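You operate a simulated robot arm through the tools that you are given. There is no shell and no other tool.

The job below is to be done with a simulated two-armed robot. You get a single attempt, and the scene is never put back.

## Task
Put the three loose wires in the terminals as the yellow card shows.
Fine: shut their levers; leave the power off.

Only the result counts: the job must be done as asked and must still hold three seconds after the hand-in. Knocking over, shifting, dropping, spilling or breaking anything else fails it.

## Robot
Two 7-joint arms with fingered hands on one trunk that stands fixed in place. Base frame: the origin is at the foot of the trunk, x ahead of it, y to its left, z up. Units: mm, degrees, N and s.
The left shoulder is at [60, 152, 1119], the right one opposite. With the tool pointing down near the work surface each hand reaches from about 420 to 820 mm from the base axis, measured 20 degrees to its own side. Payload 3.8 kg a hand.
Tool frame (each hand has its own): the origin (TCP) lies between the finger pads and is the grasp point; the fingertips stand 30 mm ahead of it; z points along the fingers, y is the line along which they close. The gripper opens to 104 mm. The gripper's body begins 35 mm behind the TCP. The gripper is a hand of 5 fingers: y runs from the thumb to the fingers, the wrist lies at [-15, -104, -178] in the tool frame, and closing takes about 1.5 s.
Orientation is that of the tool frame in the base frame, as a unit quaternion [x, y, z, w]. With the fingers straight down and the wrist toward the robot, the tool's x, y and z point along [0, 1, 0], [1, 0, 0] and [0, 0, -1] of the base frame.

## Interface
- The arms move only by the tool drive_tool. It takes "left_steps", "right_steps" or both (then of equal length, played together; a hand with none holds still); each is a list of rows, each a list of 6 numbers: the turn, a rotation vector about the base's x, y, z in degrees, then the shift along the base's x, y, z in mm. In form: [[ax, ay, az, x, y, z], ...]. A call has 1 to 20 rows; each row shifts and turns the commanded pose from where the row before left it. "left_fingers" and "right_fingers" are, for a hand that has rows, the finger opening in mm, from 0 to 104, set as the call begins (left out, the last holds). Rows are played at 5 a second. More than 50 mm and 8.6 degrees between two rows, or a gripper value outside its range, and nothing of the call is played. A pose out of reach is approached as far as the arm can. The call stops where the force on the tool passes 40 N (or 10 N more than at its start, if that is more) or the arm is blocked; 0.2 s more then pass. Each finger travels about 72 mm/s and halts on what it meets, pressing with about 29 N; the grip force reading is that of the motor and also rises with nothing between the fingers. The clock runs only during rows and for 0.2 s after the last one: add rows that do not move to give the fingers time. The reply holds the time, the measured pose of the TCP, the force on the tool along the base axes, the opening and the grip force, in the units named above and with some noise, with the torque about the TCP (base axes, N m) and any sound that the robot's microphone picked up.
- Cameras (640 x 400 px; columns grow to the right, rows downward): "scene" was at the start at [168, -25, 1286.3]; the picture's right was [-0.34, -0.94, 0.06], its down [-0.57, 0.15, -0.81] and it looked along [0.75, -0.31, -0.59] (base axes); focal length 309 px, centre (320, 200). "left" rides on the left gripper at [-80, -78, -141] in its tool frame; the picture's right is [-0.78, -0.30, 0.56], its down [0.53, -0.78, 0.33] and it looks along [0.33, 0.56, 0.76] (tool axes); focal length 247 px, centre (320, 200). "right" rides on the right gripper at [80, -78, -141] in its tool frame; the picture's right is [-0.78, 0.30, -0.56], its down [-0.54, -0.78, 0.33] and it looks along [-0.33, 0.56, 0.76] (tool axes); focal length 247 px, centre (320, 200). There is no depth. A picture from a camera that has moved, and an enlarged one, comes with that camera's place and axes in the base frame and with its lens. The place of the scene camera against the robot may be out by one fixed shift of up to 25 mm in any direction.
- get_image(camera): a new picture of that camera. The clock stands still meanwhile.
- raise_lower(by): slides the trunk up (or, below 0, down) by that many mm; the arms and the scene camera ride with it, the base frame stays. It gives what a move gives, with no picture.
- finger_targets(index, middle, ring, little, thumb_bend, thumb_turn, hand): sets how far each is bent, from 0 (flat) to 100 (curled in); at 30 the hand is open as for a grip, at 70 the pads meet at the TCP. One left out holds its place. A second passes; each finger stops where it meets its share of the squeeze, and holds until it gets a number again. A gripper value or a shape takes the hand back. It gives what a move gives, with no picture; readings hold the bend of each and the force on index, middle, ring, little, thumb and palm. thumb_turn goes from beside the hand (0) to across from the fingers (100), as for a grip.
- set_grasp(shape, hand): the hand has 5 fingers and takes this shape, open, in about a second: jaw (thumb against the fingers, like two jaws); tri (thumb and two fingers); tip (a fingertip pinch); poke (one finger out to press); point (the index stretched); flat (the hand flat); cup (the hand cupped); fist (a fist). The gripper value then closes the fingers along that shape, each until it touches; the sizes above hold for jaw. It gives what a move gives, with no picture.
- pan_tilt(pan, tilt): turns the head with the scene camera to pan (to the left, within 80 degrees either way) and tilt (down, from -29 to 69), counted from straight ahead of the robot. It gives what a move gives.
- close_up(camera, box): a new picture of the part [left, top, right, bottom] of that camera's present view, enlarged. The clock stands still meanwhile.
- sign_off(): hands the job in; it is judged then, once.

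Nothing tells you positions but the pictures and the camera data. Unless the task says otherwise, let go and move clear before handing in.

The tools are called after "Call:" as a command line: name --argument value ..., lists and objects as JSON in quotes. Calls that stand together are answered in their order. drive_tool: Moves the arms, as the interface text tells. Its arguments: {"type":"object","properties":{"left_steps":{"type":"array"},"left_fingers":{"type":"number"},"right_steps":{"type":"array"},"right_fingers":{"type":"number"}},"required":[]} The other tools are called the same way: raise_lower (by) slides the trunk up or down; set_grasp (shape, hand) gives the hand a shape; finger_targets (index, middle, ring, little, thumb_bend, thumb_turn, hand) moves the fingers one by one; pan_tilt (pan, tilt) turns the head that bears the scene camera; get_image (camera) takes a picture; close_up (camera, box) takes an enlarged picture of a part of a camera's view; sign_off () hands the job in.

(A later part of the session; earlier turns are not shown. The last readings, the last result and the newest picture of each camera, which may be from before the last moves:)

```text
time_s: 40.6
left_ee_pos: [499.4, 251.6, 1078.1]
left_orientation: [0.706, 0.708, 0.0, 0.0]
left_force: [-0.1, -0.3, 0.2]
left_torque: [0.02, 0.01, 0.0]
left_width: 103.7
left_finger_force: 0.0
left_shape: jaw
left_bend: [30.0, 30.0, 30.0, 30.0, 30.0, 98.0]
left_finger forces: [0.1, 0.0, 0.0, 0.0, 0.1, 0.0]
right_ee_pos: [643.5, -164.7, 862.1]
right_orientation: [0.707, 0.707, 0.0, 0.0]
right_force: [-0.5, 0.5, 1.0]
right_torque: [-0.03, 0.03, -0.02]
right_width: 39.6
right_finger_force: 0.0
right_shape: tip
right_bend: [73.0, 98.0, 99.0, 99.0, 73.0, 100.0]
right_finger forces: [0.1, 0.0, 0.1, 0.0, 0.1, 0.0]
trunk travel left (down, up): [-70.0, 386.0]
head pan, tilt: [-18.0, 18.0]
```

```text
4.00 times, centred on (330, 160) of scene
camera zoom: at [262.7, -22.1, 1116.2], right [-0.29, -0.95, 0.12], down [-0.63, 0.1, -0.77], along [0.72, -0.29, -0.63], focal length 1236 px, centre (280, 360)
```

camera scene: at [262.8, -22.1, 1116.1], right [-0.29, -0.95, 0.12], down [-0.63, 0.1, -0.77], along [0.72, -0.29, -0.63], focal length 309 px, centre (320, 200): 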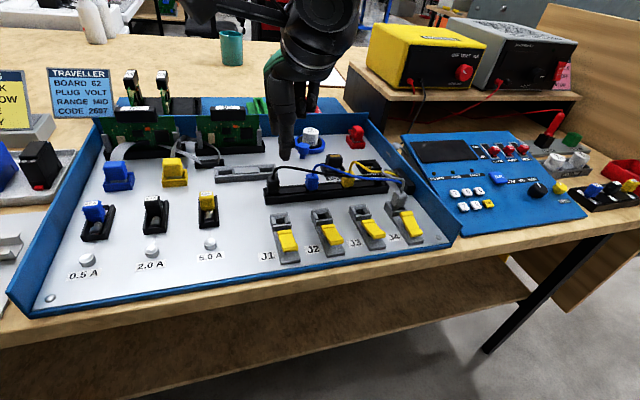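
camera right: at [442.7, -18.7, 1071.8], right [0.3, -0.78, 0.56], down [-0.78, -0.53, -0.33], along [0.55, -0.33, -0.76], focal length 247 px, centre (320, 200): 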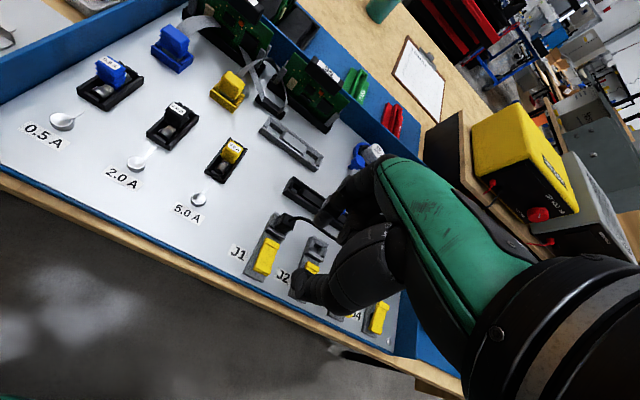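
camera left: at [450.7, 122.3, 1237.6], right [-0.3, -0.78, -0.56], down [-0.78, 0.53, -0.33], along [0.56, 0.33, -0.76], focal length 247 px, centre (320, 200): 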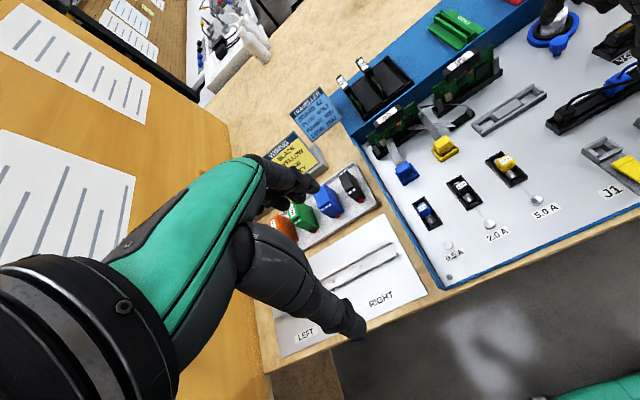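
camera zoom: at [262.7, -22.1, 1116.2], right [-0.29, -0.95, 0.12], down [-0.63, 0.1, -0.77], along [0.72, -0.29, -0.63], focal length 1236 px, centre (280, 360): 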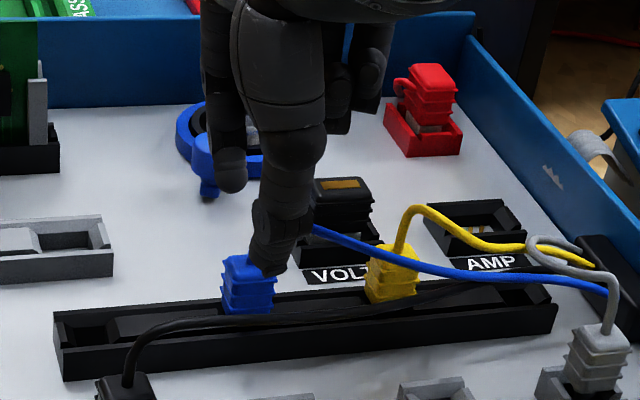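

Comparing with the black view, blue sits 62.6 mm along from black. I'll shift 2.9 mm back and descend to straddle it, keeping the tips a little higher to clear the black wire.

Call:
drive_tool --right_steps '[[0, 0, 0, 0, 2.9, 0], [0, 0, 0, 0, 0, 0], [0, 0, 0, 0, 0, -8], [0, 0, 0, 0, 0, -8], [0, 0, 0, 0, 0, -8], [0, 0, 0, 0, 0, -5], [0, 0, 0, 0, 0, 0], [0, 0, 0, 0, 0, 0]]'

Call:
close_up --camera "right" --box '[220, 160, 400, 300]'

Call:
close_up --camera "scene" --box '[270, 120, 370, 220]'

```text
time_s: 42.4
left_ee_pos: [498.9, 252.5, 1076.4]
left_orientation: [0.707, 0.707, -0.001, 0.0]
left_force: [0.5, 0.7, -0.3]
left_torque: [-0.01, 0.03, 0.02]
left_width: 103.5
left_finger_force: 0.1
left_shape: jaw
left_bend: [30.0, 30.0, 30.0, 30.0, 30.0, 98.0]
left_finger forces: [0.0, 0.0, 0.0, 0.1, 0.0, 0.1]
right_ee_pos: [643.7, -163.5, 831.3]
right_orientation: [0.707, 0.707, 0.0, -0.001]
right_force: [-0.5, 0.7, -0.3]
right_torque: [-0.02, -0.02, 0.01]
right_width: 39.6
right_finger_force: 0.1
right_shape: tip
right_bend: [73.0, 98.0, 99.0, 99.0, 73.0, 100.0]
right_finger forces: [0.0, 0.1, 0.0, 0.0, 0.0, 0.1]
trunk travel left (down, up): [-70.0, 386.0]
head pan, tilt: [-18.0, 18.0]
```

```text
2.86 times, centred on (310, 230) of right
camera zoom: at [566.9, -81.4, 973.7], right [0.3, -0.78, 0.56], down [-0.78, -0.53, -0.33], along [0.55, -0.33, -0.76], focal length 706 px, centre (349, 114)
```

zoom: 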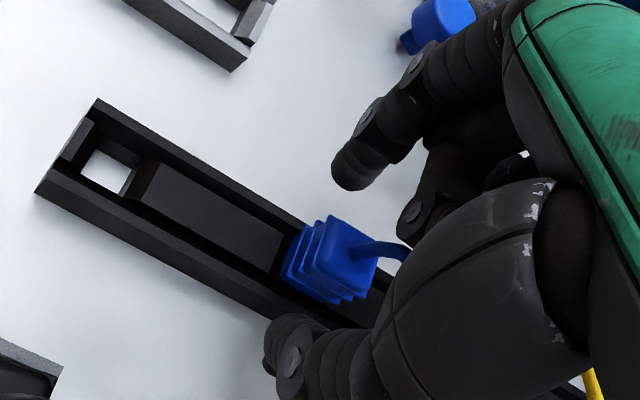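

```text
4.00 times, centred on (320, 170) of scene
camera zoom: at [262.7, -22.1, 1116.2], right [-0.29, -0.95, 0.12], down [-0.63, 0.1, -0.77], along [0.72, -0.29, -0.63], focal length 1236 px, centre (320, 320)
```

zoom: 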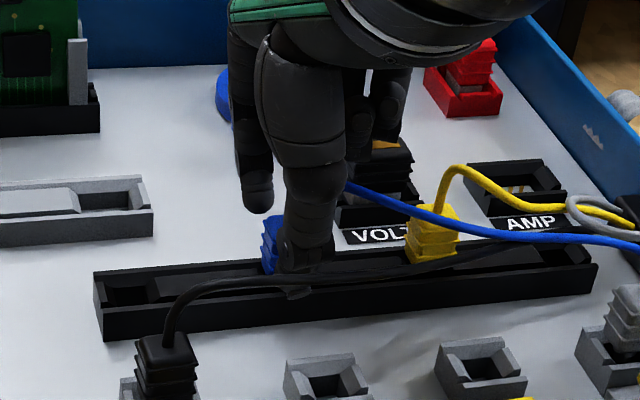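

Call:
close_up --camera "scene" --box '[300, 175, 340, 205]'

```text
13.33 times, centred on (320, 190) of scene
camera zoom: at [262.7, -22.1, 1116.2], right [-0.29, -0.95, 0.12], down [-0.63, 0.1, -0.77], along [0.72, -0.29, -0.63], focal length 4121 px, centre (320, 333)
```

zoom: 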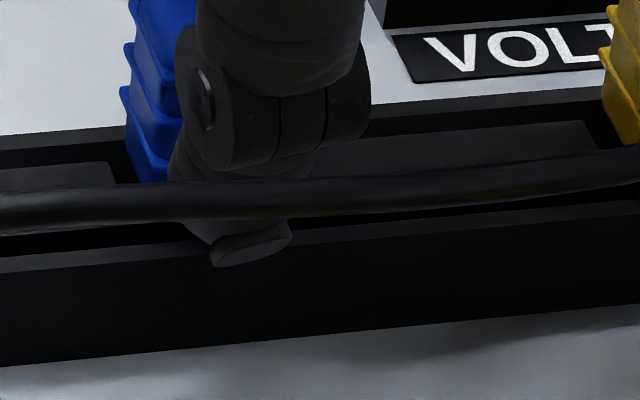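

The thumb sits between the black wire and the blue plug, which is what I want. I'll close on blue.

Call:
drive_tool --right_steps '[[0, 0, 0, 0, 0, 0], [0, 0, 0, 0, 0, 0], [0, 0, 0, 0, 0, 0], [0, 0, 0, 0, 0, 0], [0, 0, 0, 0, 0, 0], [0, 0, 0, 0, 0, 0]]' --right_fingers 0

Call:
drive_tool --right_steps '[[0, 0, 0, 0, 0, 4], [0, 0, 0, 0, 0, 6], [0, 0, 0, 0, 0, 10], [0, 0, 0, 0, 0, 10], [0, 0, 0, 0, 0, 10], [0, 0, 0, 0, 0, 10], [0, 0, 0, 0, 0, 5], [0, 0, 0, 0, 0, 0]]'

Call:
close_up --camera "right" --box '[220, 160, 400, 300]'

Call:
close_up --camera "scene" --box '[250, 100, 410, 240]'

```text
time_s: 43.8
left_ee_pos: [498.5, 251.4, 1077.0]
left_orientation: [0.707, 0.707, 0.0, 0.0]
left_force: [0.8, -0.2, 0.3]
left_torque: [0.03, 0.01, 0.01]
left_width: 103.6
left_finger_force: 0.0
left_shape: jaw
left_bend: [30.0, 30.0, 30.0, 30.0, 30.0, 98.0]
left_finger forces: [0.0, 0.0, 0.0, 0.1, 0.1, 0.1]
right_ee_pos: [643.4, -162.6, 830.7]
right_orientation: [0.708, 0.706, 0.001, 0.0]
right_force: [0.3, -0.5, 0.3]
right_torque: [-0.01, 0.01, 0.02]
right_width: 11.0
right_finger_force: 28.9
right_shape: tip
right_bend: [71.0, 100.0, 100.0, 100.0, 74.0, 100.0]
right_finger forces: [26.1, 0.0, 0.1, 0.1, 26.1, 0.1]
trunk travel left (down, up): [-70.0, 386.0]
head pan, tilt: [-18.0, 18.0]
```

```text
time_s: 45.6
left_ee_pos: [499.3, 251.0, 1077.7]
left_orientation: [0.707, 0.707, 0.0, 0.0]
left_force: [-0.2, 0.3, -0.2]
left_torque: [0.03, -0.01, 0.01]
left_width: 103.8
left_finger_force: 0.1
left_shape: jaw
left_bend: [30.0, 30.0, 30.0, 30.0, 30.0, 98.0]
left_finger forces: [0.0, 0.0, 0.1, 0.0, 0.0, 0.0]
right_ee_pos: [644.5, -160.7, 886.9]
right_orientation: [0.708, 0.706, 0.0, 0.0]
right_force: [0.5, -0.1, 0.0]
right_torque: [-0.01, 0.0, 0.02]
right_width: 10.7
right_finger_force: 28.2
right_shape: tip
right_bend: [71.0, 100.0, 100.0, 100.0, 74.0, 100.0]
right_finger forces: [26.0, 0.0, 0.0, 0.0, 26.1, 0.1]
trunk travel left (down, up): [-70.0, 386.0]
head pan, tilt: [-18.0, 18.0]
```

```text
2.86 times, centred on (310, 230) of right
camera zoom: at [567.1, -80.8, 1029.1], right [0.3, -0.78, 0.56], down [-0.78, -0.53, -0.33], along [0.56, -0.33, -0.76], focal length 706 px, centre (349, 114)
```

zoom: 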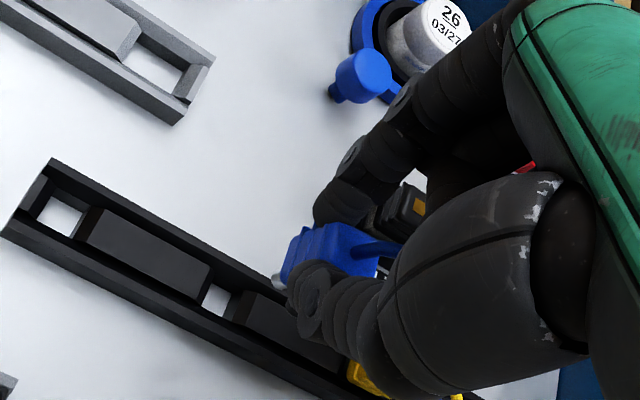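

```text
2.86 times, centred on (330, 170) of scene
camera zoom: at [262.7, -22.1, 1116.1], right [-0.29, -0.95, 0.12], down [-0.63, 0.1, -0.77], along [0.72, -0.29, -0.63], focal length 883 px, centre (291, 286)
```

zoom: 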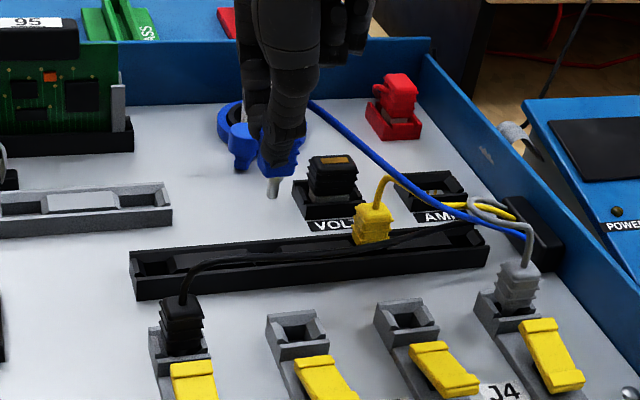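

Blue is out cleanly. I'll carry it toward J3, staying high, and compare the view with the one I had over J1.

Call:
drive_tool --right_steps '[[0, 0, 0, -10, -10, 5], [0, 0, 0, -15, -15, 5], [0, 0, 0, -15, -15, 0], [0, 0, 0, -15, -15, 0], [0, 0, 0, -12, -7.6, 0], [0, 0, 0, 0, 0, -10], [0, 0, 0, 0, 0, -9], [0, 0, 0, 0, 0, 0], [0, 0, 0, 0, 0, 0]]'

Call:
close_up --camera "right" --box '[245, 225, 325, 275]'

Call:
close_up --camera "scene" --box '[280, 100, 440, 260]'

```text
time_s: 47.6
left_ee_pos: [498.5, 251.8, 1077.1]
left_orientation: [0.707, 0.707, 0.0, 0.001]
left_force: [-0.3, -0.1, 0.3]
left_torque: [0.03, 0.0, 0.01]
left_width: 103.7
left_finger_force: 0.1
left_shape: jaw
left_bend: [30.0, 30.0, 30.0, 30.0, 30.0, 98.0]
left_finger forces: [0.0, 0.1, 0.0, 0.0, 0.1, 0.1]
right_ee_pos: [577.5, -223.9, 878.2]
right_orientation: [0.707, 0.707, 0.0, 0.0]
right_force: [-0.2, 0.0, -0.8]
right_torque: [0.0, -0.03, 0.02]
right_width: 10.7
right_finger_force: 28.6
right_shape: tip
right_bend: [71.0, 100.0, 100.0, 100.0, 74.0, 100.0]
right_finger forces: [26.0, 0.0, 0.1, 0.0, 25.9, 0.1]
trunk travel left (down, up): [-70.0, 386.0]
head pan, tilt: [-18.0, 18.0]
```

```text
8.00 times, centred on (285, 250) of right
camera zoom: at [499.7, -144.0, 1020.0], right [0.3, -0.78, 0.56], down [-0.78, -0.53, -0.33], along [0.56, -0.33, -0.76], focal length 1976 px, centre (600, -200)
```

zoom: 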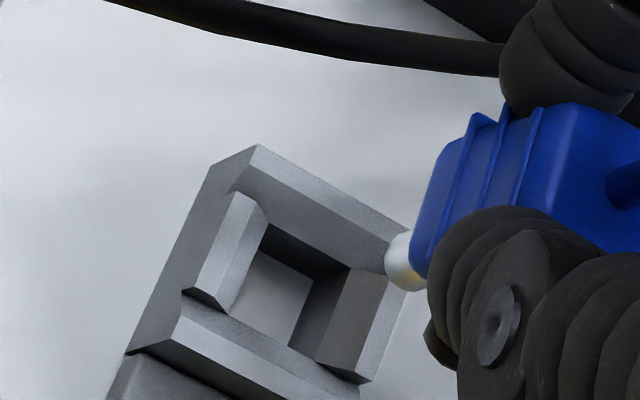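

```text
2.50 times, centred on (360, 180) of scene
camera zoom: at [262.7, -22.2, 1116.1], right [-0.29, -0.95, 0.12], down [-0.63, 0.1, -0.77], along [0.72, -0.29, -0.63], focal length 773 px, centre (220, 250)
```

zoom: 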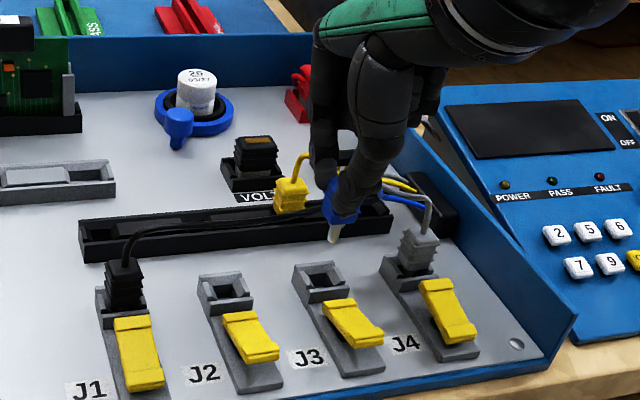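

J3's hole is about 2 mm ahead and 1–2 mm to the right of the hand. I'll correct, lower partway, and check from both cameras.

Call:
drive_tool --right_steps '[[0, 0, 0, 2.1, -1.4, 0], [0, 0, 0, 0, 0, -8], [0, 0, 0, 0, 0, -8], [0, 0, 0, 0, 0, -5], [0, 0, 0, 0, 0, 0], [0, 0, 0, 0, 0, 0]]'

Call:
close_up --camera "right" --box '[245, 210, 325, 260]'

Call:
close_up --camera "scene" --box '[335, 170, 395, 230]'

```text
time_s: 49.0
left_ee_pos: [499.3, 251.8, 1078.4]
left_orientation: [0.708, 0.707, 0.0, 0.0]
left_force: [-0.3, -0.3, 1.0]
left_torque: [-0.04, -0.01, 0.0]
left_width: 103.7
left_finger_force: 0.1
left_shape: jaw
left_bend: [30.0, 30.0, 30.0, 30.0, 30.0, 98.0]
left_finger forces: [0.0, 0.0, 0.0, 0.0, 0.1, 0.0]
right_ee_pos: [579.0, -226.7, 857.5]
right_orientation: [0.707, 0.707, 0.0, 0.0]
right_force: [0.1, 0.6, -0.2]
right_torque: [0.02, 0.0, 0.0]
right_width: 10.9
right_finger_force: 29.3
right_shape: tip
right_bend: [71.0, 100.0, 100.0, 100.0, 74.0, 100.0]
right_finger forces: [26.1, 0.0, 0.0, 0.1, 26.1, 0.1]
trunk travel left (down, up): [-70.0, 386.0]
head pan, tilt: [-18.0, 18.0]
```

```text
8.00 times, centred on (285, 235) of right
camera zoom: at [501.9, -145.1, 999.3], right [0.3, -0.78, 0.56], down [-0.78, -0.53, -0.33], along [0.56, -0.33, -0.76], focal length 1976 px, centre (600, -80)
```

zoom: 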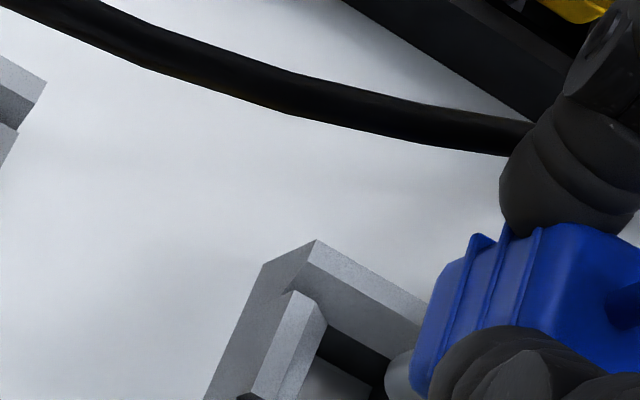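

```text
6.67 times, centred on (365, 200) of scene
camera zoom: at [262.7, -22.1, 1116.2], right [-0.29, -0.95, 0.12], down [-0.63, 0.1, -0.77], along [0.72, -0.29, -0.63], focal length 2060 px, centre (20, 200)
```

zoom: 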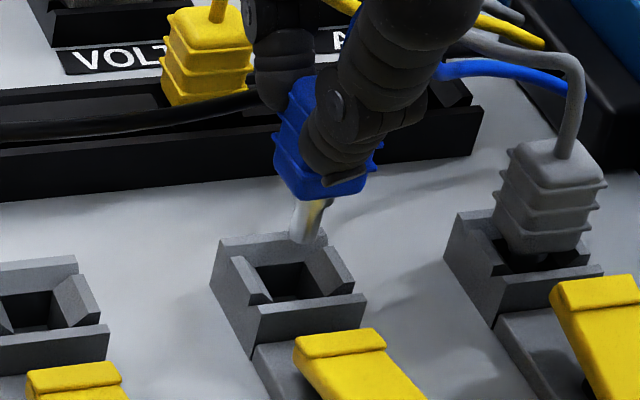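

The pin is about 1.3 mm too far right. I'll nudge it and lower into the mouth.

Call:
drive_tool --right_steps '[[0, 0, 0, -0.7, 1.3, 0], [0, 0, 0, 0, 0, -3], [0, 0, 0, 0, 0, -3], [0, 0, 0, 0, 0, -3], [0, 0, 0, 0, 0, 0], [0, 0, 0, 0, 0, 0]]'

Call:
close_up --camera "right" --box '[255, 210, 335, 260]'

Call:
close_up --camera "scene" --box '[340, 180, 390, 230]'

```text
time_s: 50.4
left_ee_pos: [498.2, 252.0, 1077.8]
left_orientation: [0.707, 0.707, 0.0, 0.0]
left_force: [-0.1, -0.2, 0.2]
left_torque: [0.01, 0.0, 0.04]
left_width: 103.8
left_finger_force: 0.0
left_shape: jaw
left_bend: [30.0, 30.0, 30.0, 30.0, 30.0, 98.0]
left_finger forces: [0.0, 0.1, 0.1, 0.0, 0.0, 0.0]
right_ee_pos: [579.2, -225.1, 848.7]
right_orientation: [0.708, 0.706, 0.0, 0.0]
right_force: [0.4, 0.7, 0.5]
right_torque: [0.0, 0.0, 0.01]
right_width: 10.6
right_finger_force: 28.8
right_shape: tip
right_bend: [71.0, 100.0, 100.0, 100.0, 74.0, 100.0]
right_finger forces: [26.0, 0.0, 0.0, 0.0, 26.0, 0.1]
trunk travel left (down, up): [-70.0, 386.0]
head pan, tilt: [-18.0, 18.0]
```

```text
8.00 times, centred on (295, 235) of right
camera zoom: at [501.0, -144.3, 990.2], right [0.3, -0.78, 0.56], down [-0.78, -0.53, -0.33], along [0.56, -0.33, -0.76], focal length 1976 px, centre (520, -80)
```

zoom: 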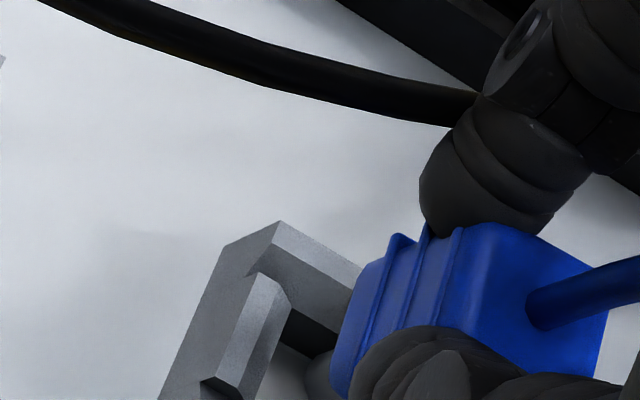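

```text
8.00 times, centred on (365, 205) of scene
camera zoom: at [262.6, -22.1, 1116.2], right [-0.29, -0.95, 0.12], down [-0.63, 0.1, -0.77], along [0.72, -0.29, -0.63], focal length 2472 px, centre (-40, 160)
```

zoom: 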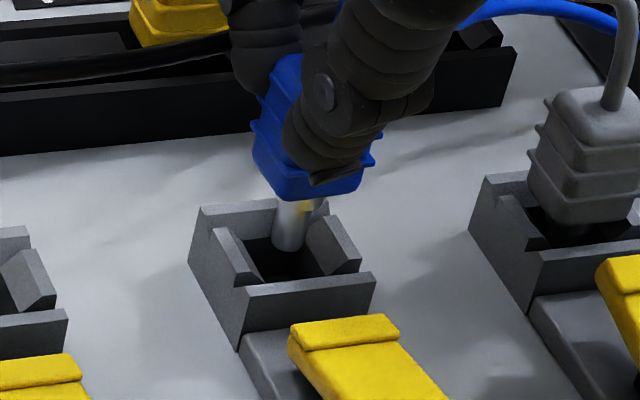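

Now centred. Continuing down to seat.

Call:
drive_tool --right_steps '[[0, 0, 0, -0.3, 0.3, -2], [0, 0, 0, 0, 0, -2], [0, 0, 0, 0, 0, -2], [0, 0, 0, 0, 0, -2], [0, 0, 0, 0, 0, -2], [0, 0, 0, 0, 0, -2], [0, 0, 0, 0, 0, 0], [0, 0, 0, 0, 0, 0]]'

Call:
close_up --camera "right" --box '[255, 210, 335, 260]'

Call:
close_up --camera "scene" --box '[340, 180, 390, 230]'

```text
time_s: 52.2
left_ee_pos: [499.1, 250.2, 1077.5]
left_orientation: [0.707, 0.707, 0.0, 0.0]
left_force: [1.1, 0.2, -0.3]
left_torque: [-0.02, 0.03, 0.02]
left_width: 103.8
left_finger_force: 0.0
left_shape: jaw
left_bend: [30.0, 30.0, 30.0, 30.0, 30.0, 98.0]
left_finger forces: [0.1, 0.1, 0.0, 0.0, 0.0, 0.0]
right_ee_pos: [577.8, -224.2, 836.8]
right_orientation: [0.708, 0.707, -0.001, -0.001]
right_force: [1.0, -0.6, -0.7]
right_torque: [-0.04, -0.01, 0.0]
right_width: 10.9
right_finger_force: 29.1
right_shape: tip
right_bend: [71.0, 100.0, 100.0, 100.0, 74.0, 100.0]
right_finger forces: [26.6, 0.1, 0.1, 0.0, 25.9, 0.0]
trunk travel left (down, up): [-70.0, 386.0]
head pan, tilt: [-18.0, 18.0]
```

```text
8.00 times, centred on (295, 235) of right
camera zoom: at [500.7, -143.6, 978.2], right [0.3, -0.78, 0.56], down [-0.78, -0.53, -0.33], along [0.56, -0.33, -0.76], focal length 1976 px, centre (520, -80)
```

zoom: 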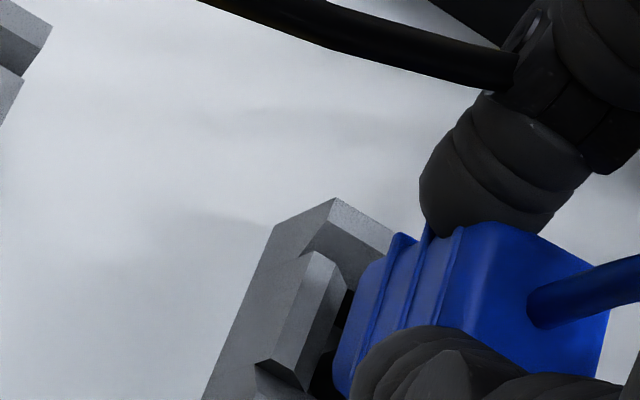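

```text
8.00 times, centred on (365, 205) of scene
camera zoom: at [262.7, -22.1, 1116.1], right [-0.29, -0.95, 0.12], down [-0.63, 0.1, -0.77], along [0.72, -0.29, -0.63], focal length 2472 px, centre (-40, 160)
```

zoom: 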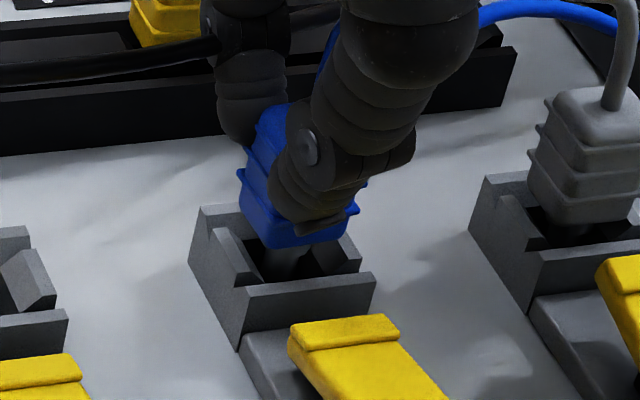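

Call:
drive_tool --right_steps '[[0, 0, 0, 0, 0, -2], [0, 0, 0, 0, 0, -2], [0, 0, 0, 0, 0, -1.5], [0, 0, 0, 0, 0, -1], [0, 0, 0, 0, 0, 0]]'

Call:
close_up --camera "right" --box '[255, 210, 335, 260]'

Call:
close_up --camera "scene" --box '[340, 180, 390, 230]'

```text
time_s: 53.4
left_ee_pos: [498.8, 252.2, 1077.9]
left_orientation: [0.707, 0.707, 0.001, 0.0]
left_force: [-0.5, -0.5, -0.5]
left_torque: [-0.06, -0.04, 0.01]
left_width: 103.8
left_finger_force: 0.0
left_shape: jaw
left_bend: [30.0, 30.0, 30.0, 30.0, 30.0, 98.0]
left_finger forces: [0.1, 0.0, 0.0, 0.0, 0.1, 0.1]
right_ee_pos: [577.7, -223.7, 830.2]
right_orientation: [0.708, 0.707, 0.001, 0.001]
right_force: [-0.9, 0.2, 4.8]
right_torque: [-0.01, -0.02, -0.01]
right_width: 10.8
right_finger_force: 28.4
right_shape: tip
right_bend: [71.0, 100.0, 100.0, 100.0, 74.0, 100.0]
right_finger forces: [26.8, 0.0, 0.1, 0.0, 27.2, 0.0]
trunk travel left (down, up): [-70.0, 386.0]
head pan, tilt: [-18.0, 18.0]
```

```text
8.00 times, centred on (295, 235) of right
camera zoom: at [500.5, -143.4, 972.7], right [0.29, -0.78, 0.56], down [-0.78, -0.53, -0.33], along [0.56, -0.33, -0.76], focal length 1976 px, centre (520, -80)
```

zoom: 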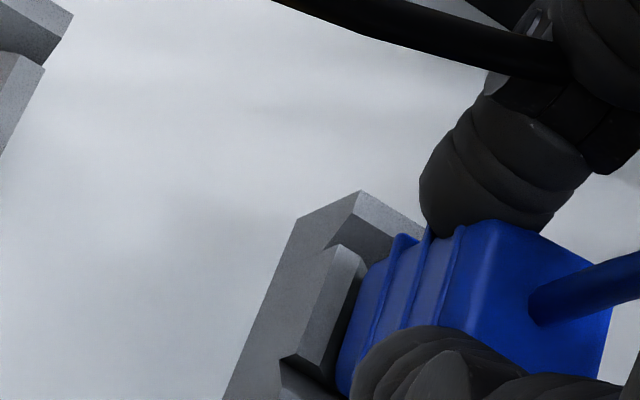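

```text
8.00 times, centred on (365, 205) of scene
camera zoom: at [261.9, -21.9, 1116.4], right [-0.29, -0.95, 0.12], down [-0.63, 0.1, -0.77], along [0.72, -0.29, -0.63], focal length 2472 px, centre (-40, 160)
```

zoom: 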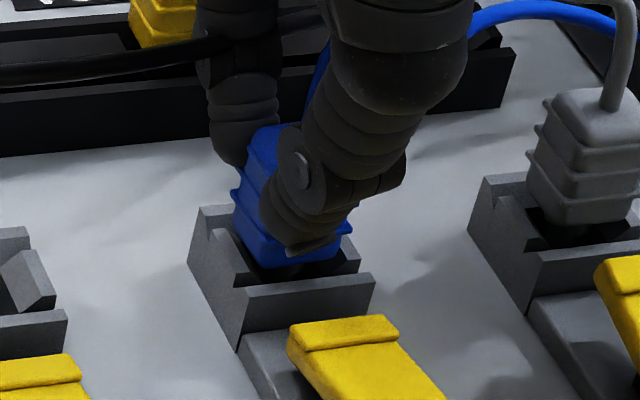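

Call:
drive_tool --right_steps '[[0, 0, 0, 0, 0, -1], [0, 0, 0, 0, 0, -1], [0, 0, 0, 0, 0, 0]]'

Call:
drive_tool --right_steps '[[0, 0, 0, 0, 0, 1.5], [0, 0, 0, 0, 0, 0]]'

Call:
drive_tool --right_steps '[[0, 0, 0, 0, 0, 0], [0, 0, 0, 0, 0, 0], [0, 0, 0, 0, 0, 0], [0, 0, 0, 0, 0, 0]]' --right_fingers 38

Call:
close_up --camera "scene" --box '[300, 130, 420, 230]'

```text
time_s: 54.2
left_ee_pos: [496.1, 253.4, 1078.3]
left_orientation: [0.707, 0.707, 0.0, 0.001]
left_force: [-0.7, -0.1, -0.6]
left_torque: [0.01, 0.01, -0.01]
left_width: 103.8
left_finger_force: 0.0
left_shape: jaw
left_bend: [30.0, 30.0, 30.0, 30.0, 30.0, 98.0]
left_finger forces: [0.0, 0.0, 0.0, 0.0, 0.0, 0.0]
right_ee_pos: [578.5, -224.0, 830.0]
right_orientation: [0.707, 0.707, 0.001, 0.001]
right_force: [0.4, 0.2, 12.8]
right_torque: [0.0, -0.07, 0.02]
right_width: 10.9
right_finger_force: 28.5
right_shape: tip
right_bend: [71.0, 100.0, 100.0, 100.0, 74.0, 100.0]
right_finger forces: [28.8, 0.0, 0.0, 0.0, 28.8, 0.0]
trunk travel left (down, up): [-70.0, 386.0]
head pan, tilt: [-18.0, 18.0]
```

```text
time_s: 54.8
left_ee_pos: [497.9, 251.1, 1078.9]
left_orientation: [0.708, 0.707, 0.0, 0.0]
left_force: [0.3, -0.7, -0.2]
left_torque: [0.02, 0.0, 0.01]
left_width: 103.8
left_finger_force: 0.0
left_shape: jaw
left_bend: [30.0, 30.0, 30.0, 30.0, 30.0, 98.0]
left_finger forces: [0.1, 0.0, 0.0, 0.0, 0.0, 0.1]
right_ee_pos: [578.0, -224.5, 830.6]
right_orientation: [0.708, 0.707, -0.001, 0.0]
right_force: [-0.1, 1.0, 9.9]
right_torque: [0.05, -0.06, 0.0]
right_width: 11.0
right_finger_force: 29.4
right_shape: tip
right_bend: [71.0, 100.0, 100.0, 100.0, 74.0, 100.0]
right_finger forces: [28.8, 0.0, 0.1, 0.0, 28.2, 0.0]
trunk travel left (down, up): [-70.0, 386.0]
head pan, tilt: [-18.0, 18.0]
```

```text
time_s: 55.8
left_ee_pos: [499.3, 252.8, 1078.9]
left_orientation: [0.707, 0.707, 0.0, 0.0]
left_force: [0.3, 0.4, 0.0]
left_torque: [-0.01, -0.01, 0.01]
left_width: 104.0
left_finger_force: 0.0
left_shape: jaw
left_bend: [30.0, 30.0, 30.0, 30.0, 30.0, 98.0]
left_finger forces: [0.0, 0.1, 0.0, 0.0, 0.1, 0.0]
right_ee_pos: [578.2, -223.2, 829.1]
right_orientation: [0.708, 0.706, 0.0, 0.0]
right_force: [-0.6, 0.2, 0.7]
right_torque: [0.0, -0.02, -0.06]
right_width: 37.8
right_finger_force: 0.0
right_shape: tip
right_bend: [73.0, 98.0, 99.0, 99.0, 73.0, 100.0]
right_finger forces: [0.0, 0.0, 0.0, 0.0, 0.1, 0.0]
trunk travel left (down, up): [-70.0, 386.0]
head pan, tilt: [-18.0, 18.0]
```

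```text
4.00 times, centred on (360, 180) of scene
camera zoom: at [262.7, -22.2, 1116.1], right [-0.29, -0.95, 0.12], down [-0.63, 0.1, -0.77], along [0.72, -0.29, -0.63], focal length 1236 px, centre (160, 280)
```

zoom: 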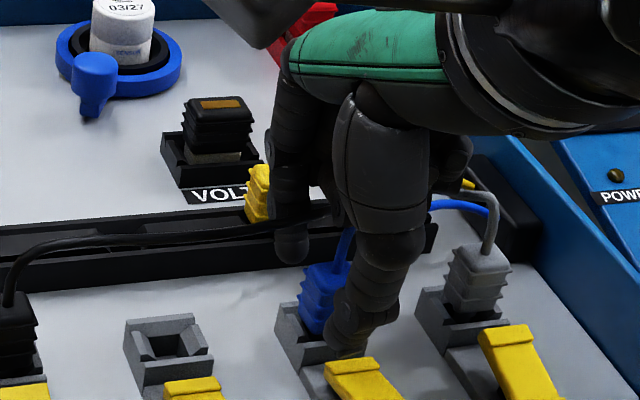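

Blue is seated at the same depth as black. I'll lift clear and move over J3's lever with fingertips closed.

Call:
drive_tool --right_steps '[[0, 0, 0, 0, 0, 10], [0, 0, 0, 0, 0, 15], [0, 0, 0, 0, 0, 25], [0, 0, 0, 0, 0, 25], [0, 0, 0, 0, 0, 20], [0, 0, 0, 0, 0, 0]]'

Call:
close_up --camera "scene" --box '[250, 130, 430, 270]'

Call:
drive_tool --right_steps '[[0, 0, 0, -20, 0, 0], [0, 0, 0, -20, -1, 0], [0, 0, 0, -16.5, -1, 0], [0, 0, 0, 0, 0, -15], [0, 0, 0, 0, 0, -15], [0, 0, 0, 0, 0, 0], [0, 0, 0, 0, 0, 0]]' --right_fingers 0

Call:
close_up --camera "right" --box '[200, 160, 360, 300]'

Call:
close_up --camera "scene" --box '[310, 150, 430, 250]'

```text
time_s: 57.2
left_ee_pos: [498.6, 251.3, 1076.9]
left_orientation: [0.707, 0.707, -0.001, 0.001]
left_force: [0.7, 0.3, 0.9]
left_torque: [0.0, 0.0, 0.0]
left_width: 103.6
left_finger_force: 0.0
left_shape: jaw
left_bend: [30.0, 30.0, 30.0, 30.0, 30.0, 98.0]
left_finger forces: [0.0, 0.0, 0.1, 0.1, 0.0, 0.0]
right_ee_pos: [579.2, -223.2, 923.7]
right_orientation: [0.707, 0.707, 0.001, -0.001]
right_force: [0.8, 0.3, -0.5]
right_torque: [0.04, 0.02, 0.01]
right_width: 37.7
right_finger_force: 0.1
right_shape: tip
right_bend: [73.0, 98.0, 99.0, 99.0, 73.0, 100.0]
right_finger forces: [0.0, 0.0, 0.0, 0.1, 0.0, 0.0]
trunk travel left (down, up): [-70.0, 386.0]
head pan, tilt: [-18.0, 18.0]
```

```text
2.86 times, centred on (340, 200) of scene
camera zoom: at [262.8, -22.2, 1116.1], right [-0.29, -0.95, 0.12], down [-0.63, 0.1, -0.77], along [0.72, -0.29, -0.63], focal length 883 px, centre (263, 200)
```

zoom: 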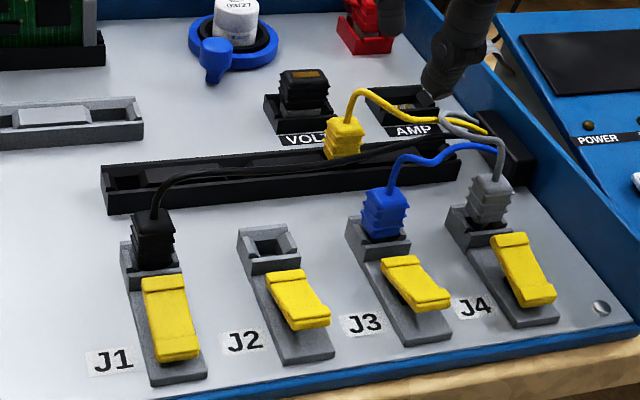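

```text
time_s: 58.8
left_ee_pos: [499.9, 252.1, 1078.1]
left_orientation: [0.707, 0.708, 0.0, 0.001]
left_force: [0.4, -0.7, 0.8]
left_torque: [0.0, -0.01, 0.0]
left_width: 103.6
left_finger_force: 0.0
left_shape: jaw
left_bend: [30.0, 30.0, 30.0, 30.0, 30.0, 98.0]
left_finger forces: [0.0, 0.0, 0.0, 0.1, 0.1, 0.0]
right_ee_pos: [522.7, -225.4, 893.4]
right_orientation: [0.708, 0.707, 0.0, 0.0]
right_force: [-0.4, -0.8, 0.0]
right_torque: [-0.04, 0.02, -0.01]
right_width: 0.0
right_finger_force: 29.4
right_shape: tip
right_bend: [70.0, 100.0, 100.0, 100.0, 54.0, 100.0]
right_finger forces: [0.0, 0.0, 0.1, 0.0, 0.0, 0.1]
trunk travel left (down, up): [-70.0, 386.0]
head pan, tilt: [-18.0, 18.0]
```

```text
2.86 times, centred on (280, 230) of right
camera zoom: at [444.8, -145.7, 1036.1], right [0.3, -0.78, 0.56], down [-0.78, -0.53, -0.33], along [0.55, -0.33, -0.76], focal length 706 px, centre (434, 114)
```

zoom: 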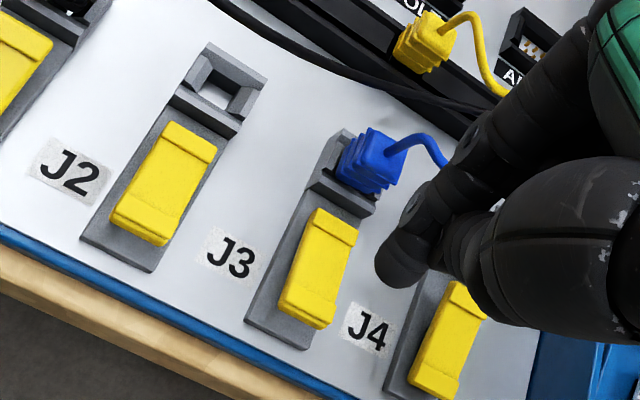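

```text
4.00 times, centred on (370, 200) of scene
camera zoom: at [262.7, -22.2, 1116.1], right [-0.29, -0.95, 0.12], down [-0.63, 0.1, -0.77], along [0.72, -0.29, -0.63], focal length 1236 px, centre (120, 200)
```

zoom: 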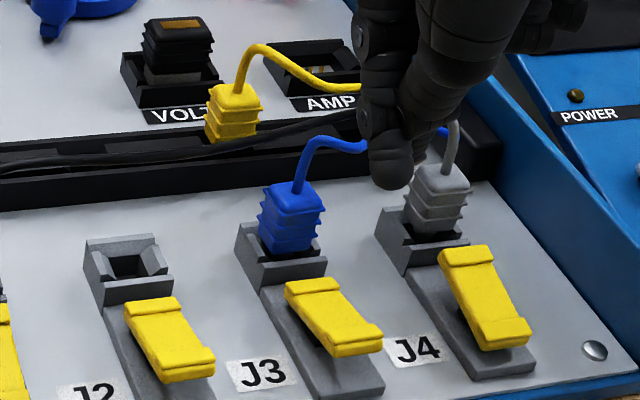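

J3's lever centreline is about 3.5 mm further right (terminal spacing is 64 mm). I'll shift and press its front end the same way as J1.

Call:
drive_tool --right_steps '[[0, 0, 0, 0, -3.5, 0], [0, 0, 0, 0, 0, -15], [0, 0, 0, 0, 0, -15], [0, 0, 0, 0, 0, -15], [0, 0, 0, 0, 0, -10], [0, 0, 0, 0, 0, -6], [0, 0, 0, 0, 0, -3], [0, 0, 0, 0, 0, 0], [0, 0, 0, 0, 0, 0]]'

Call:
close_up --camera "right" --box '[220, 160, 360, 300]'

Call:
close_up --camera "scene" --box '[330, 170, 430, 260]'

```text
time_s: 60.8
left_ee_pos: [497.8, 250.8, 1078.0]
left_orientation: [0.707, 0.707, 0.0, 0.0]
left_force: [0.7, 0.6, -0.1]
left_torque: [0.01, 0.02, 0.02]
left_width: 103.7
left_finger_force: 0.1
left_shape: jaw
left_bend: [30.0, 30.0, 30.0, 30.0, 30.0, 98.0]
left_finger forces: [0.1, 0.0, 0.1, 0.0, 0.0, 0.0]
right_ee_pos: [522.8, -230.3, 829.7]
right_orientation: [0.708, 0.707, 0.001, 0.0]
right_force: [-1.4, 0.0, 0.2]
right_torque: [-0.01, 0.03, 0.02]
right_width: 0.0
right_finger_force: 29.0
right_shape: tip
right_bend: [70.0, 100.0, 100.0, 100.0, 54.0, 100.0]
right_finger forces: [0.1, 0.1, 0.0, 0.0, 0.0, 0.0]
trunk travel left (down, up): [-70.0, 386.0]
head pan, tilt: [-18.0, 18.0]
```

```text
2.86 times, centred on (290, 230) of right
camera zoom: at [444.3, -149.4, 972.0], right [0.3, -0.78, 0.56], down [-0.78, -0.53, -0.33], along [0.56, -0.33, -0.76], focal length 706 px, centre (406, 114)
```

zoom: 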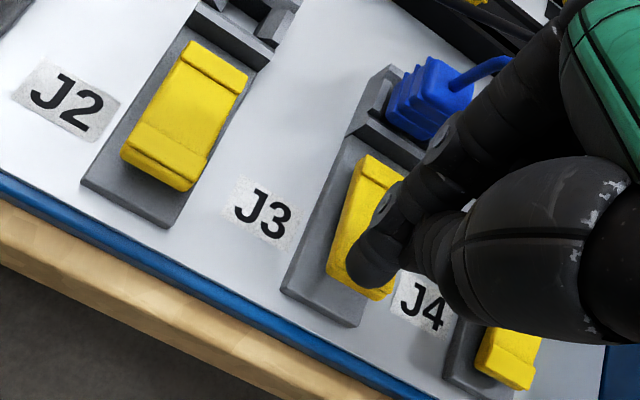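

```text
4.44 times, centred on (380, 215) of scene
camera zoom: at [262.6, -22.1, 1116.2], right [-0.29, -0.95, 0.12], down [-0.63, 0.1, -0.77], along [0.72, -0.29, -0.63], focal length 1374 px, centre (53, 133)
```

zoom: 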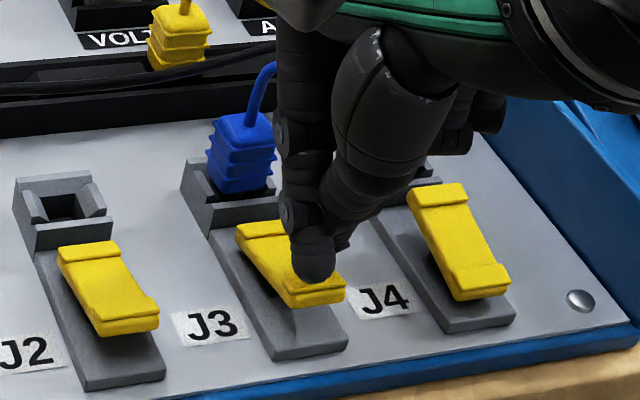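

Call:
drive_tool --right_steps '[[0, 0, 0, 0, 0, -2], [0, 0, 0, 0, 0, -2], [0, 0, 0, 0, 0, -2], [0, 0, 0, 0, 0, -2], [0, 0, 0, 0, 0, -2], [0, 0, 0, 0, 0, -1.5], [0, 0, 0, 0, 0, -1.5], [0, 0, 0, 0, 0, 0]]'

Call:
close_up --camera "scene" --box '[330, 170, 430, 260]'

```text
time_s: 62.6
left_ee_pos: [498.5, 251.6, 1078.3]
left_orientation: [0.708, 0.706, 0.0, -0.001]
left_force: [-0.9, 0.2, 0.4]
left_torque: [0.01, -0.02, 0.01]
left_width: 103.9
left_finger_force: 0.0
left_shape: jaw
left_bend: [30.0, 30.0, 30.0, 30.0, 30.0, 98.0]
left_finger forces: [0.0, 0.1, 0.0, 0.0, 0.0, 0.0]
right_ee_pos: [521.8, -229.6, 818.1]
right_orientation: [0.708, 0.706, 0.001, 0.001]
right_force: [-0.2, -0.5, 5.4]
right_torque: [-0.06, 0.0, -0.01]
right_width: 0.1
right_finger_force: 28.9
right_shape: tip
right_bend: [70.0, 100.0, 100.0, 100.0, 54.0, 100.0]
right_finger forces: [0.1, 0.0, 0.0, 0.0, 0.0, 0.0]
trunk travel left (down, up): [-70.0, 386.0]
head pan, tilt: [-18.0, 18.0]
```

```text
4.44 times, centred on (380, 215) of scene
camera zoom: at [261.9, -22.1, 1116.5], right [-0.29, -0.95, 0.12], down [-0.63, 0.1, -0.77], along [0.72, -0.29, -0.63], focal length 1374 px, centre (53, 133)
```

zoom: 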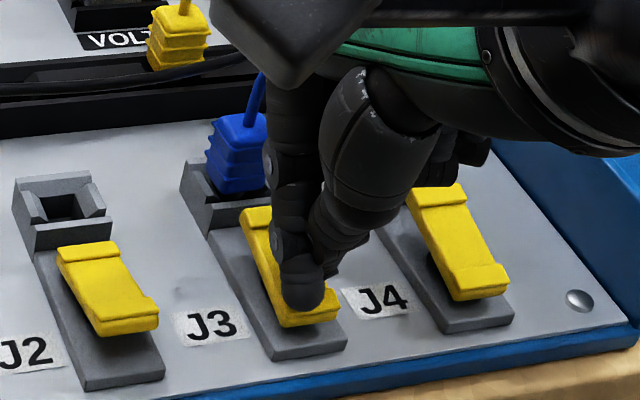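

Call:
drive_tool --right_steps '[[0, 0, 0, 0, 0, -1.5], [0, 0, 0, 0, 0, -1.5], [0, 0, 0, 0, 0, -1.5], [0, 0, 0, 0, 0, 0]]'

Call:
drive_tool --right_steps '[[0, 0, 0, 0, 0, 10], [0, 0, 0, 0, 0, 20], [0, 0, 0, 0, 0, 30], [0, 0, 0, 0, 0, 30], [0, 0, 0, 0, 0, 10], [0, 0, 0, 0, 0, 0]]'

Call:
close_up --camera "scene" --box '[250, 150, 430, 270]'

Call:
close_up --camera "right" --box '[180, 120, 380, 300]'

```text
time_s: 63.6
left_ee_pos: [493.7, 251.3, 1079.6]
left_orientation: [0.707, 0.707, 0.0, 0.002]
left_force: [-0.2, -0.7, 0.1]
left_torque: [0.0, 0.0, 0.02]
left_width: 103.7
left_finger_force: 0.0
left_shape: jaw
left_bend: [30.0, 30.0, 30.0, 30.0, 30.0, 98.0]
left_finger forces: [0.1, 0.1, 0.0, 0.0, 0.0, 0.0]
right_ee_pos: [519.5, -229.2, 816.1]
right_orientation: [0.707, 0.707, 0.004, 0.004]
right_force: [-6.9, -0.4, 30.2]
right_torque: [-0.24, 0.08, -0.03]
right_width: 0.3
right_finger_force: 29.2
right_shape: tip
right_bend: [70.0, 100.0, 100.0, 100.0, 57.0, 100.0]
right_finger forces: [0.0, 0.0, 0.1, 0.1, 36.5, 0.0]
trunk travel left (down, up): [-70.0, 386.0]
head pan, tilt: [-18.0, 18.0]
```

```text
time_s: 65.0
left_ee_pos: [498.4, 251.8, 1077.7]
left_orientation: [0.707, 0.707, 0.0, 0.0]
left_force: [-0.6, 1.2, 1.5]
left_torque: [0.0, -0.02, 0.03]
left_width: 103.5
left_finger_force: 0.1
left_shape: jaw
left_bend: [30.0, 30.0, 30.0, 30.0, 30.0, 98.0]
left_finger forces: [0.0, 0.0, 0.0, 0.1, 0.0, 0.1]
right_ee_pos: [521.6, -229.9, 913.5]
right_orientation: [0.708, 0.706, -0.001, 0.0]
right_force: [-0.1, -0.1, -0.2]
right_torque: [0.02, 0.0, -0.01]
right_width: 0.0
right_finger_force: 28.9
right_shape: tip
right_bend: [70.0, 100.0, 100.0, 100.0, 57.0, 100.0]
right_finger forces: [0.0, 0.1, 0.1, 0.1, 0.1, 0.1]
trunk travel left (down, up): [-70.0, 386.0]
head pan, tilt: [-18.0, 18.0]
```

```text
3.33 times, centred on (340, 210) of scene
camera zoom: at [262.7, -22.2, 1116.1], right [-0.29, -0.95, 0.12], down [-0.63, 0.1, -0.77], along [0.72, -0.29, -0.63], focal length 1030 px, centre (253, 167)
```

zoom: 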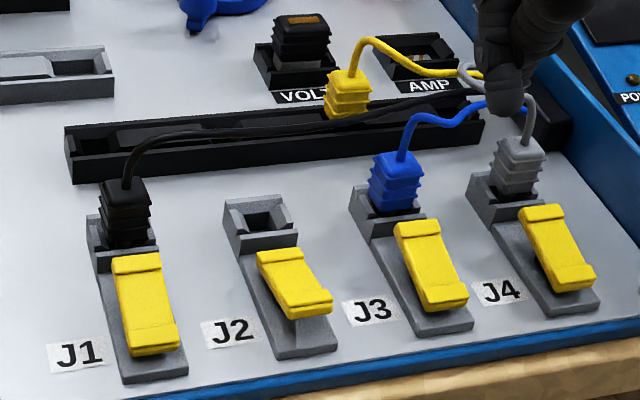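

```text
2.22 times, centred on (280, 210) of right
camera zoom: at [444.6, -149.4, 1055.5], right [0.3, -0.78, 0.56], down [-0.78, -0.53, -0.33], along [0.55, -0.33, -0.76], focal length 549 px, centre (409, 178)
```

zoom: 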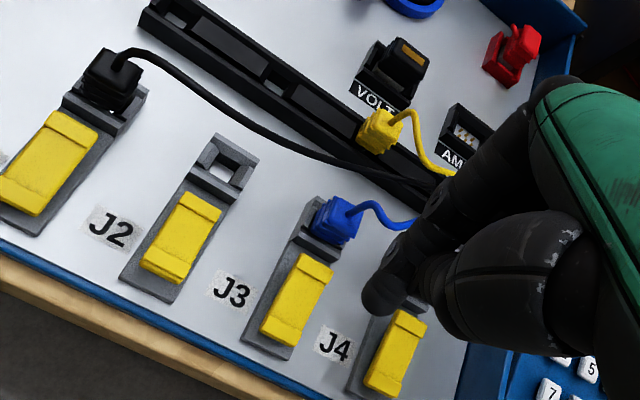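

J1 and J3 are shut and seated. Now yellow: I'll move over it at about (644, -229) with fingers open 40 mm, staying above the wires, and check.

Call:
drive_tool --right_steps '[[0, 0, 0, 25, 0, 0], [0, 0, 0, 25, 0, 0], [0, 0, 0, 25, 0, 0], [0, 0, 0, 25, 0, 0], [0, 0, 0, 22.3, -1, 0], [0, 0, 0, 0, 0, -10], [0, 0, 0, 0, 0, -10], [0, 0, 0, 0, 0, 0], [0, 0, 0, 0, 0, 0]]' --right_fingers 40

Call:
close_up --camera "right" --box '[220, 180, 380, 280]'

Call:
close_up --camera "scene" --box '[290, 80, 430, 220]'

```text
time_s: 67.0
left_ee_pos: [498.8, 252.3, 1077.7]
left_orientation: [0.707, 0.707, 0.0, -0.001]
left_force: [-0.3, -0.1, 0.0]
left_torque: [-0.02, 0.01, -0.01]
left_width: 103.6
left_finger_force: 0.1
left_shape: jaw
left_bend: [30.0, 30.0, 30.0, 30.0, 30.0, 98.0]
left_finger forces: [0.0, 0.0, 0.0, 0.0, 0.0, 0.1]
right_ee_pos: [644.0, -230.2, 892.4]
right_orientation: [0.708, 0.707, 0.0, -0.001]
right_force: [0.2, 0.4, 0.0]
right_torque: [-0.02, 0.03, -0.01]
right_width: 39.8
right_finger_force: 0.1
right_shape: tip
right_bend: [73.0, 98.0, 99.0, 99.0, 73.0, 100.0]
right_finger forces: [0.1, 0.0, 0.0, 0.0, 0.1, 0.1]
trunk travel left (down, up): [-70.0, 386.0]
head pan, tilt: [-18.0, 18.0]
```

```text
4.00 times, centred on (300, 230) of right
camera zoom: at [566.6, -150.3, 1034.6], right [0.3, -0.78, 0.56], down [-0.78, -0.53, -0.33], along [0.56, -0.33, -0.76], focal length 988 px, centre (400, 80)
```

zoom: 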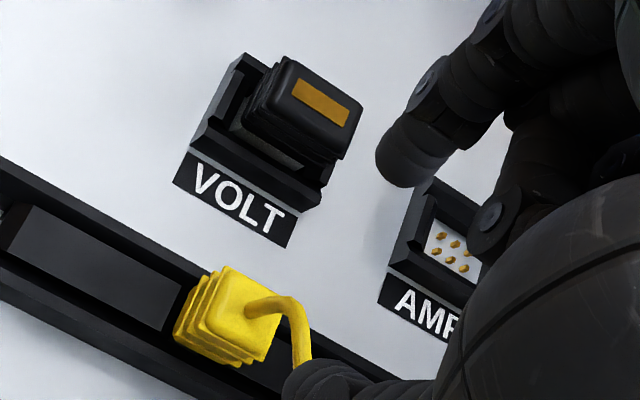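

```text
2.86 times, centred on (360, 150) of scene
camera zoom: at [262.7, -22.1, 1116.2], right [-0.29, -0.95, 0.12], down [-0.63, 0.1, -0.77], along [0.72, -0.29, -0.63], focal length 883 px, centre (206, 343)
```

zoom: 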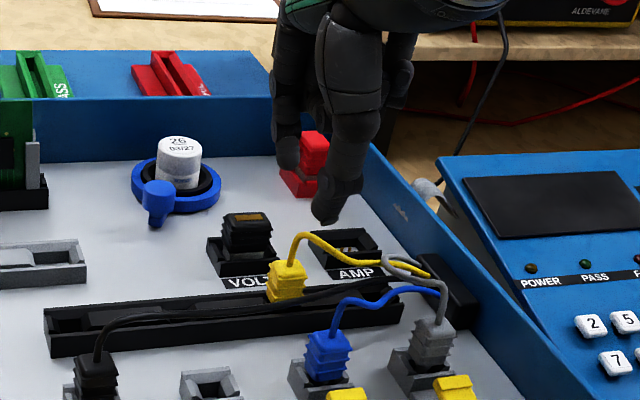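

Call:
close_up --camera "scene" --box '[335, 155, 405, 205]'

Call:
close_up --camera "right" --box '[220, 220, 300, 290]'

```text
8.00 times, centred on (370, 180) of scene
camera zoom: at [262.7, -22.1, 1116.2], right [-0.29, -0.95, 0.12], down [-0.63, 0.1, -0.77], along [0.72, -0.29, -0.63], focal length 2472 px, centre (-80, 360)
```

zoom: 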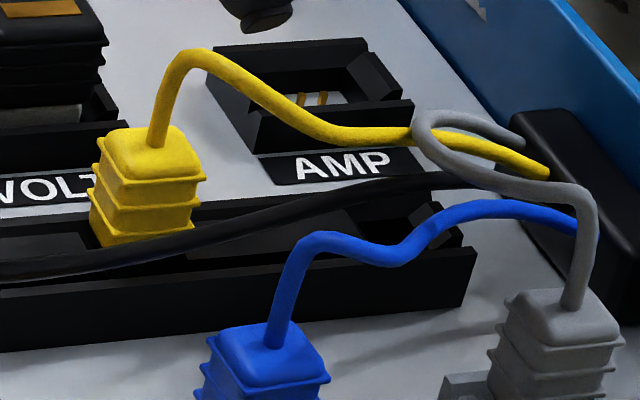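

```text
5.71 times, centred on (260, 255) of right
camera zoom: at [566.6, -150.3, 1034.6], right [0.3, -0.78, 0.56], down [-0.78, -0.53, -0.33], along [0.56, -0.33, -0.76], focal length 1411 px, centre (663, -114)
```

zoom: 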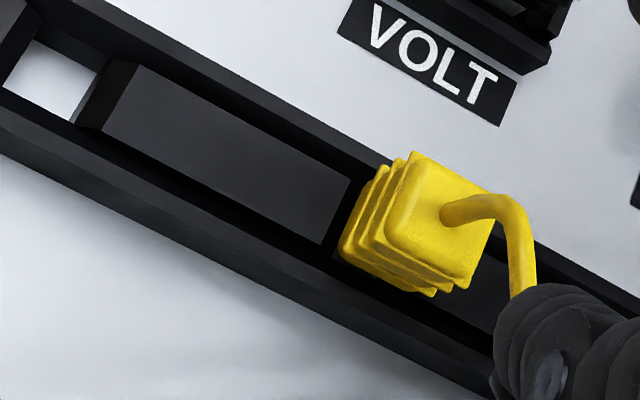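

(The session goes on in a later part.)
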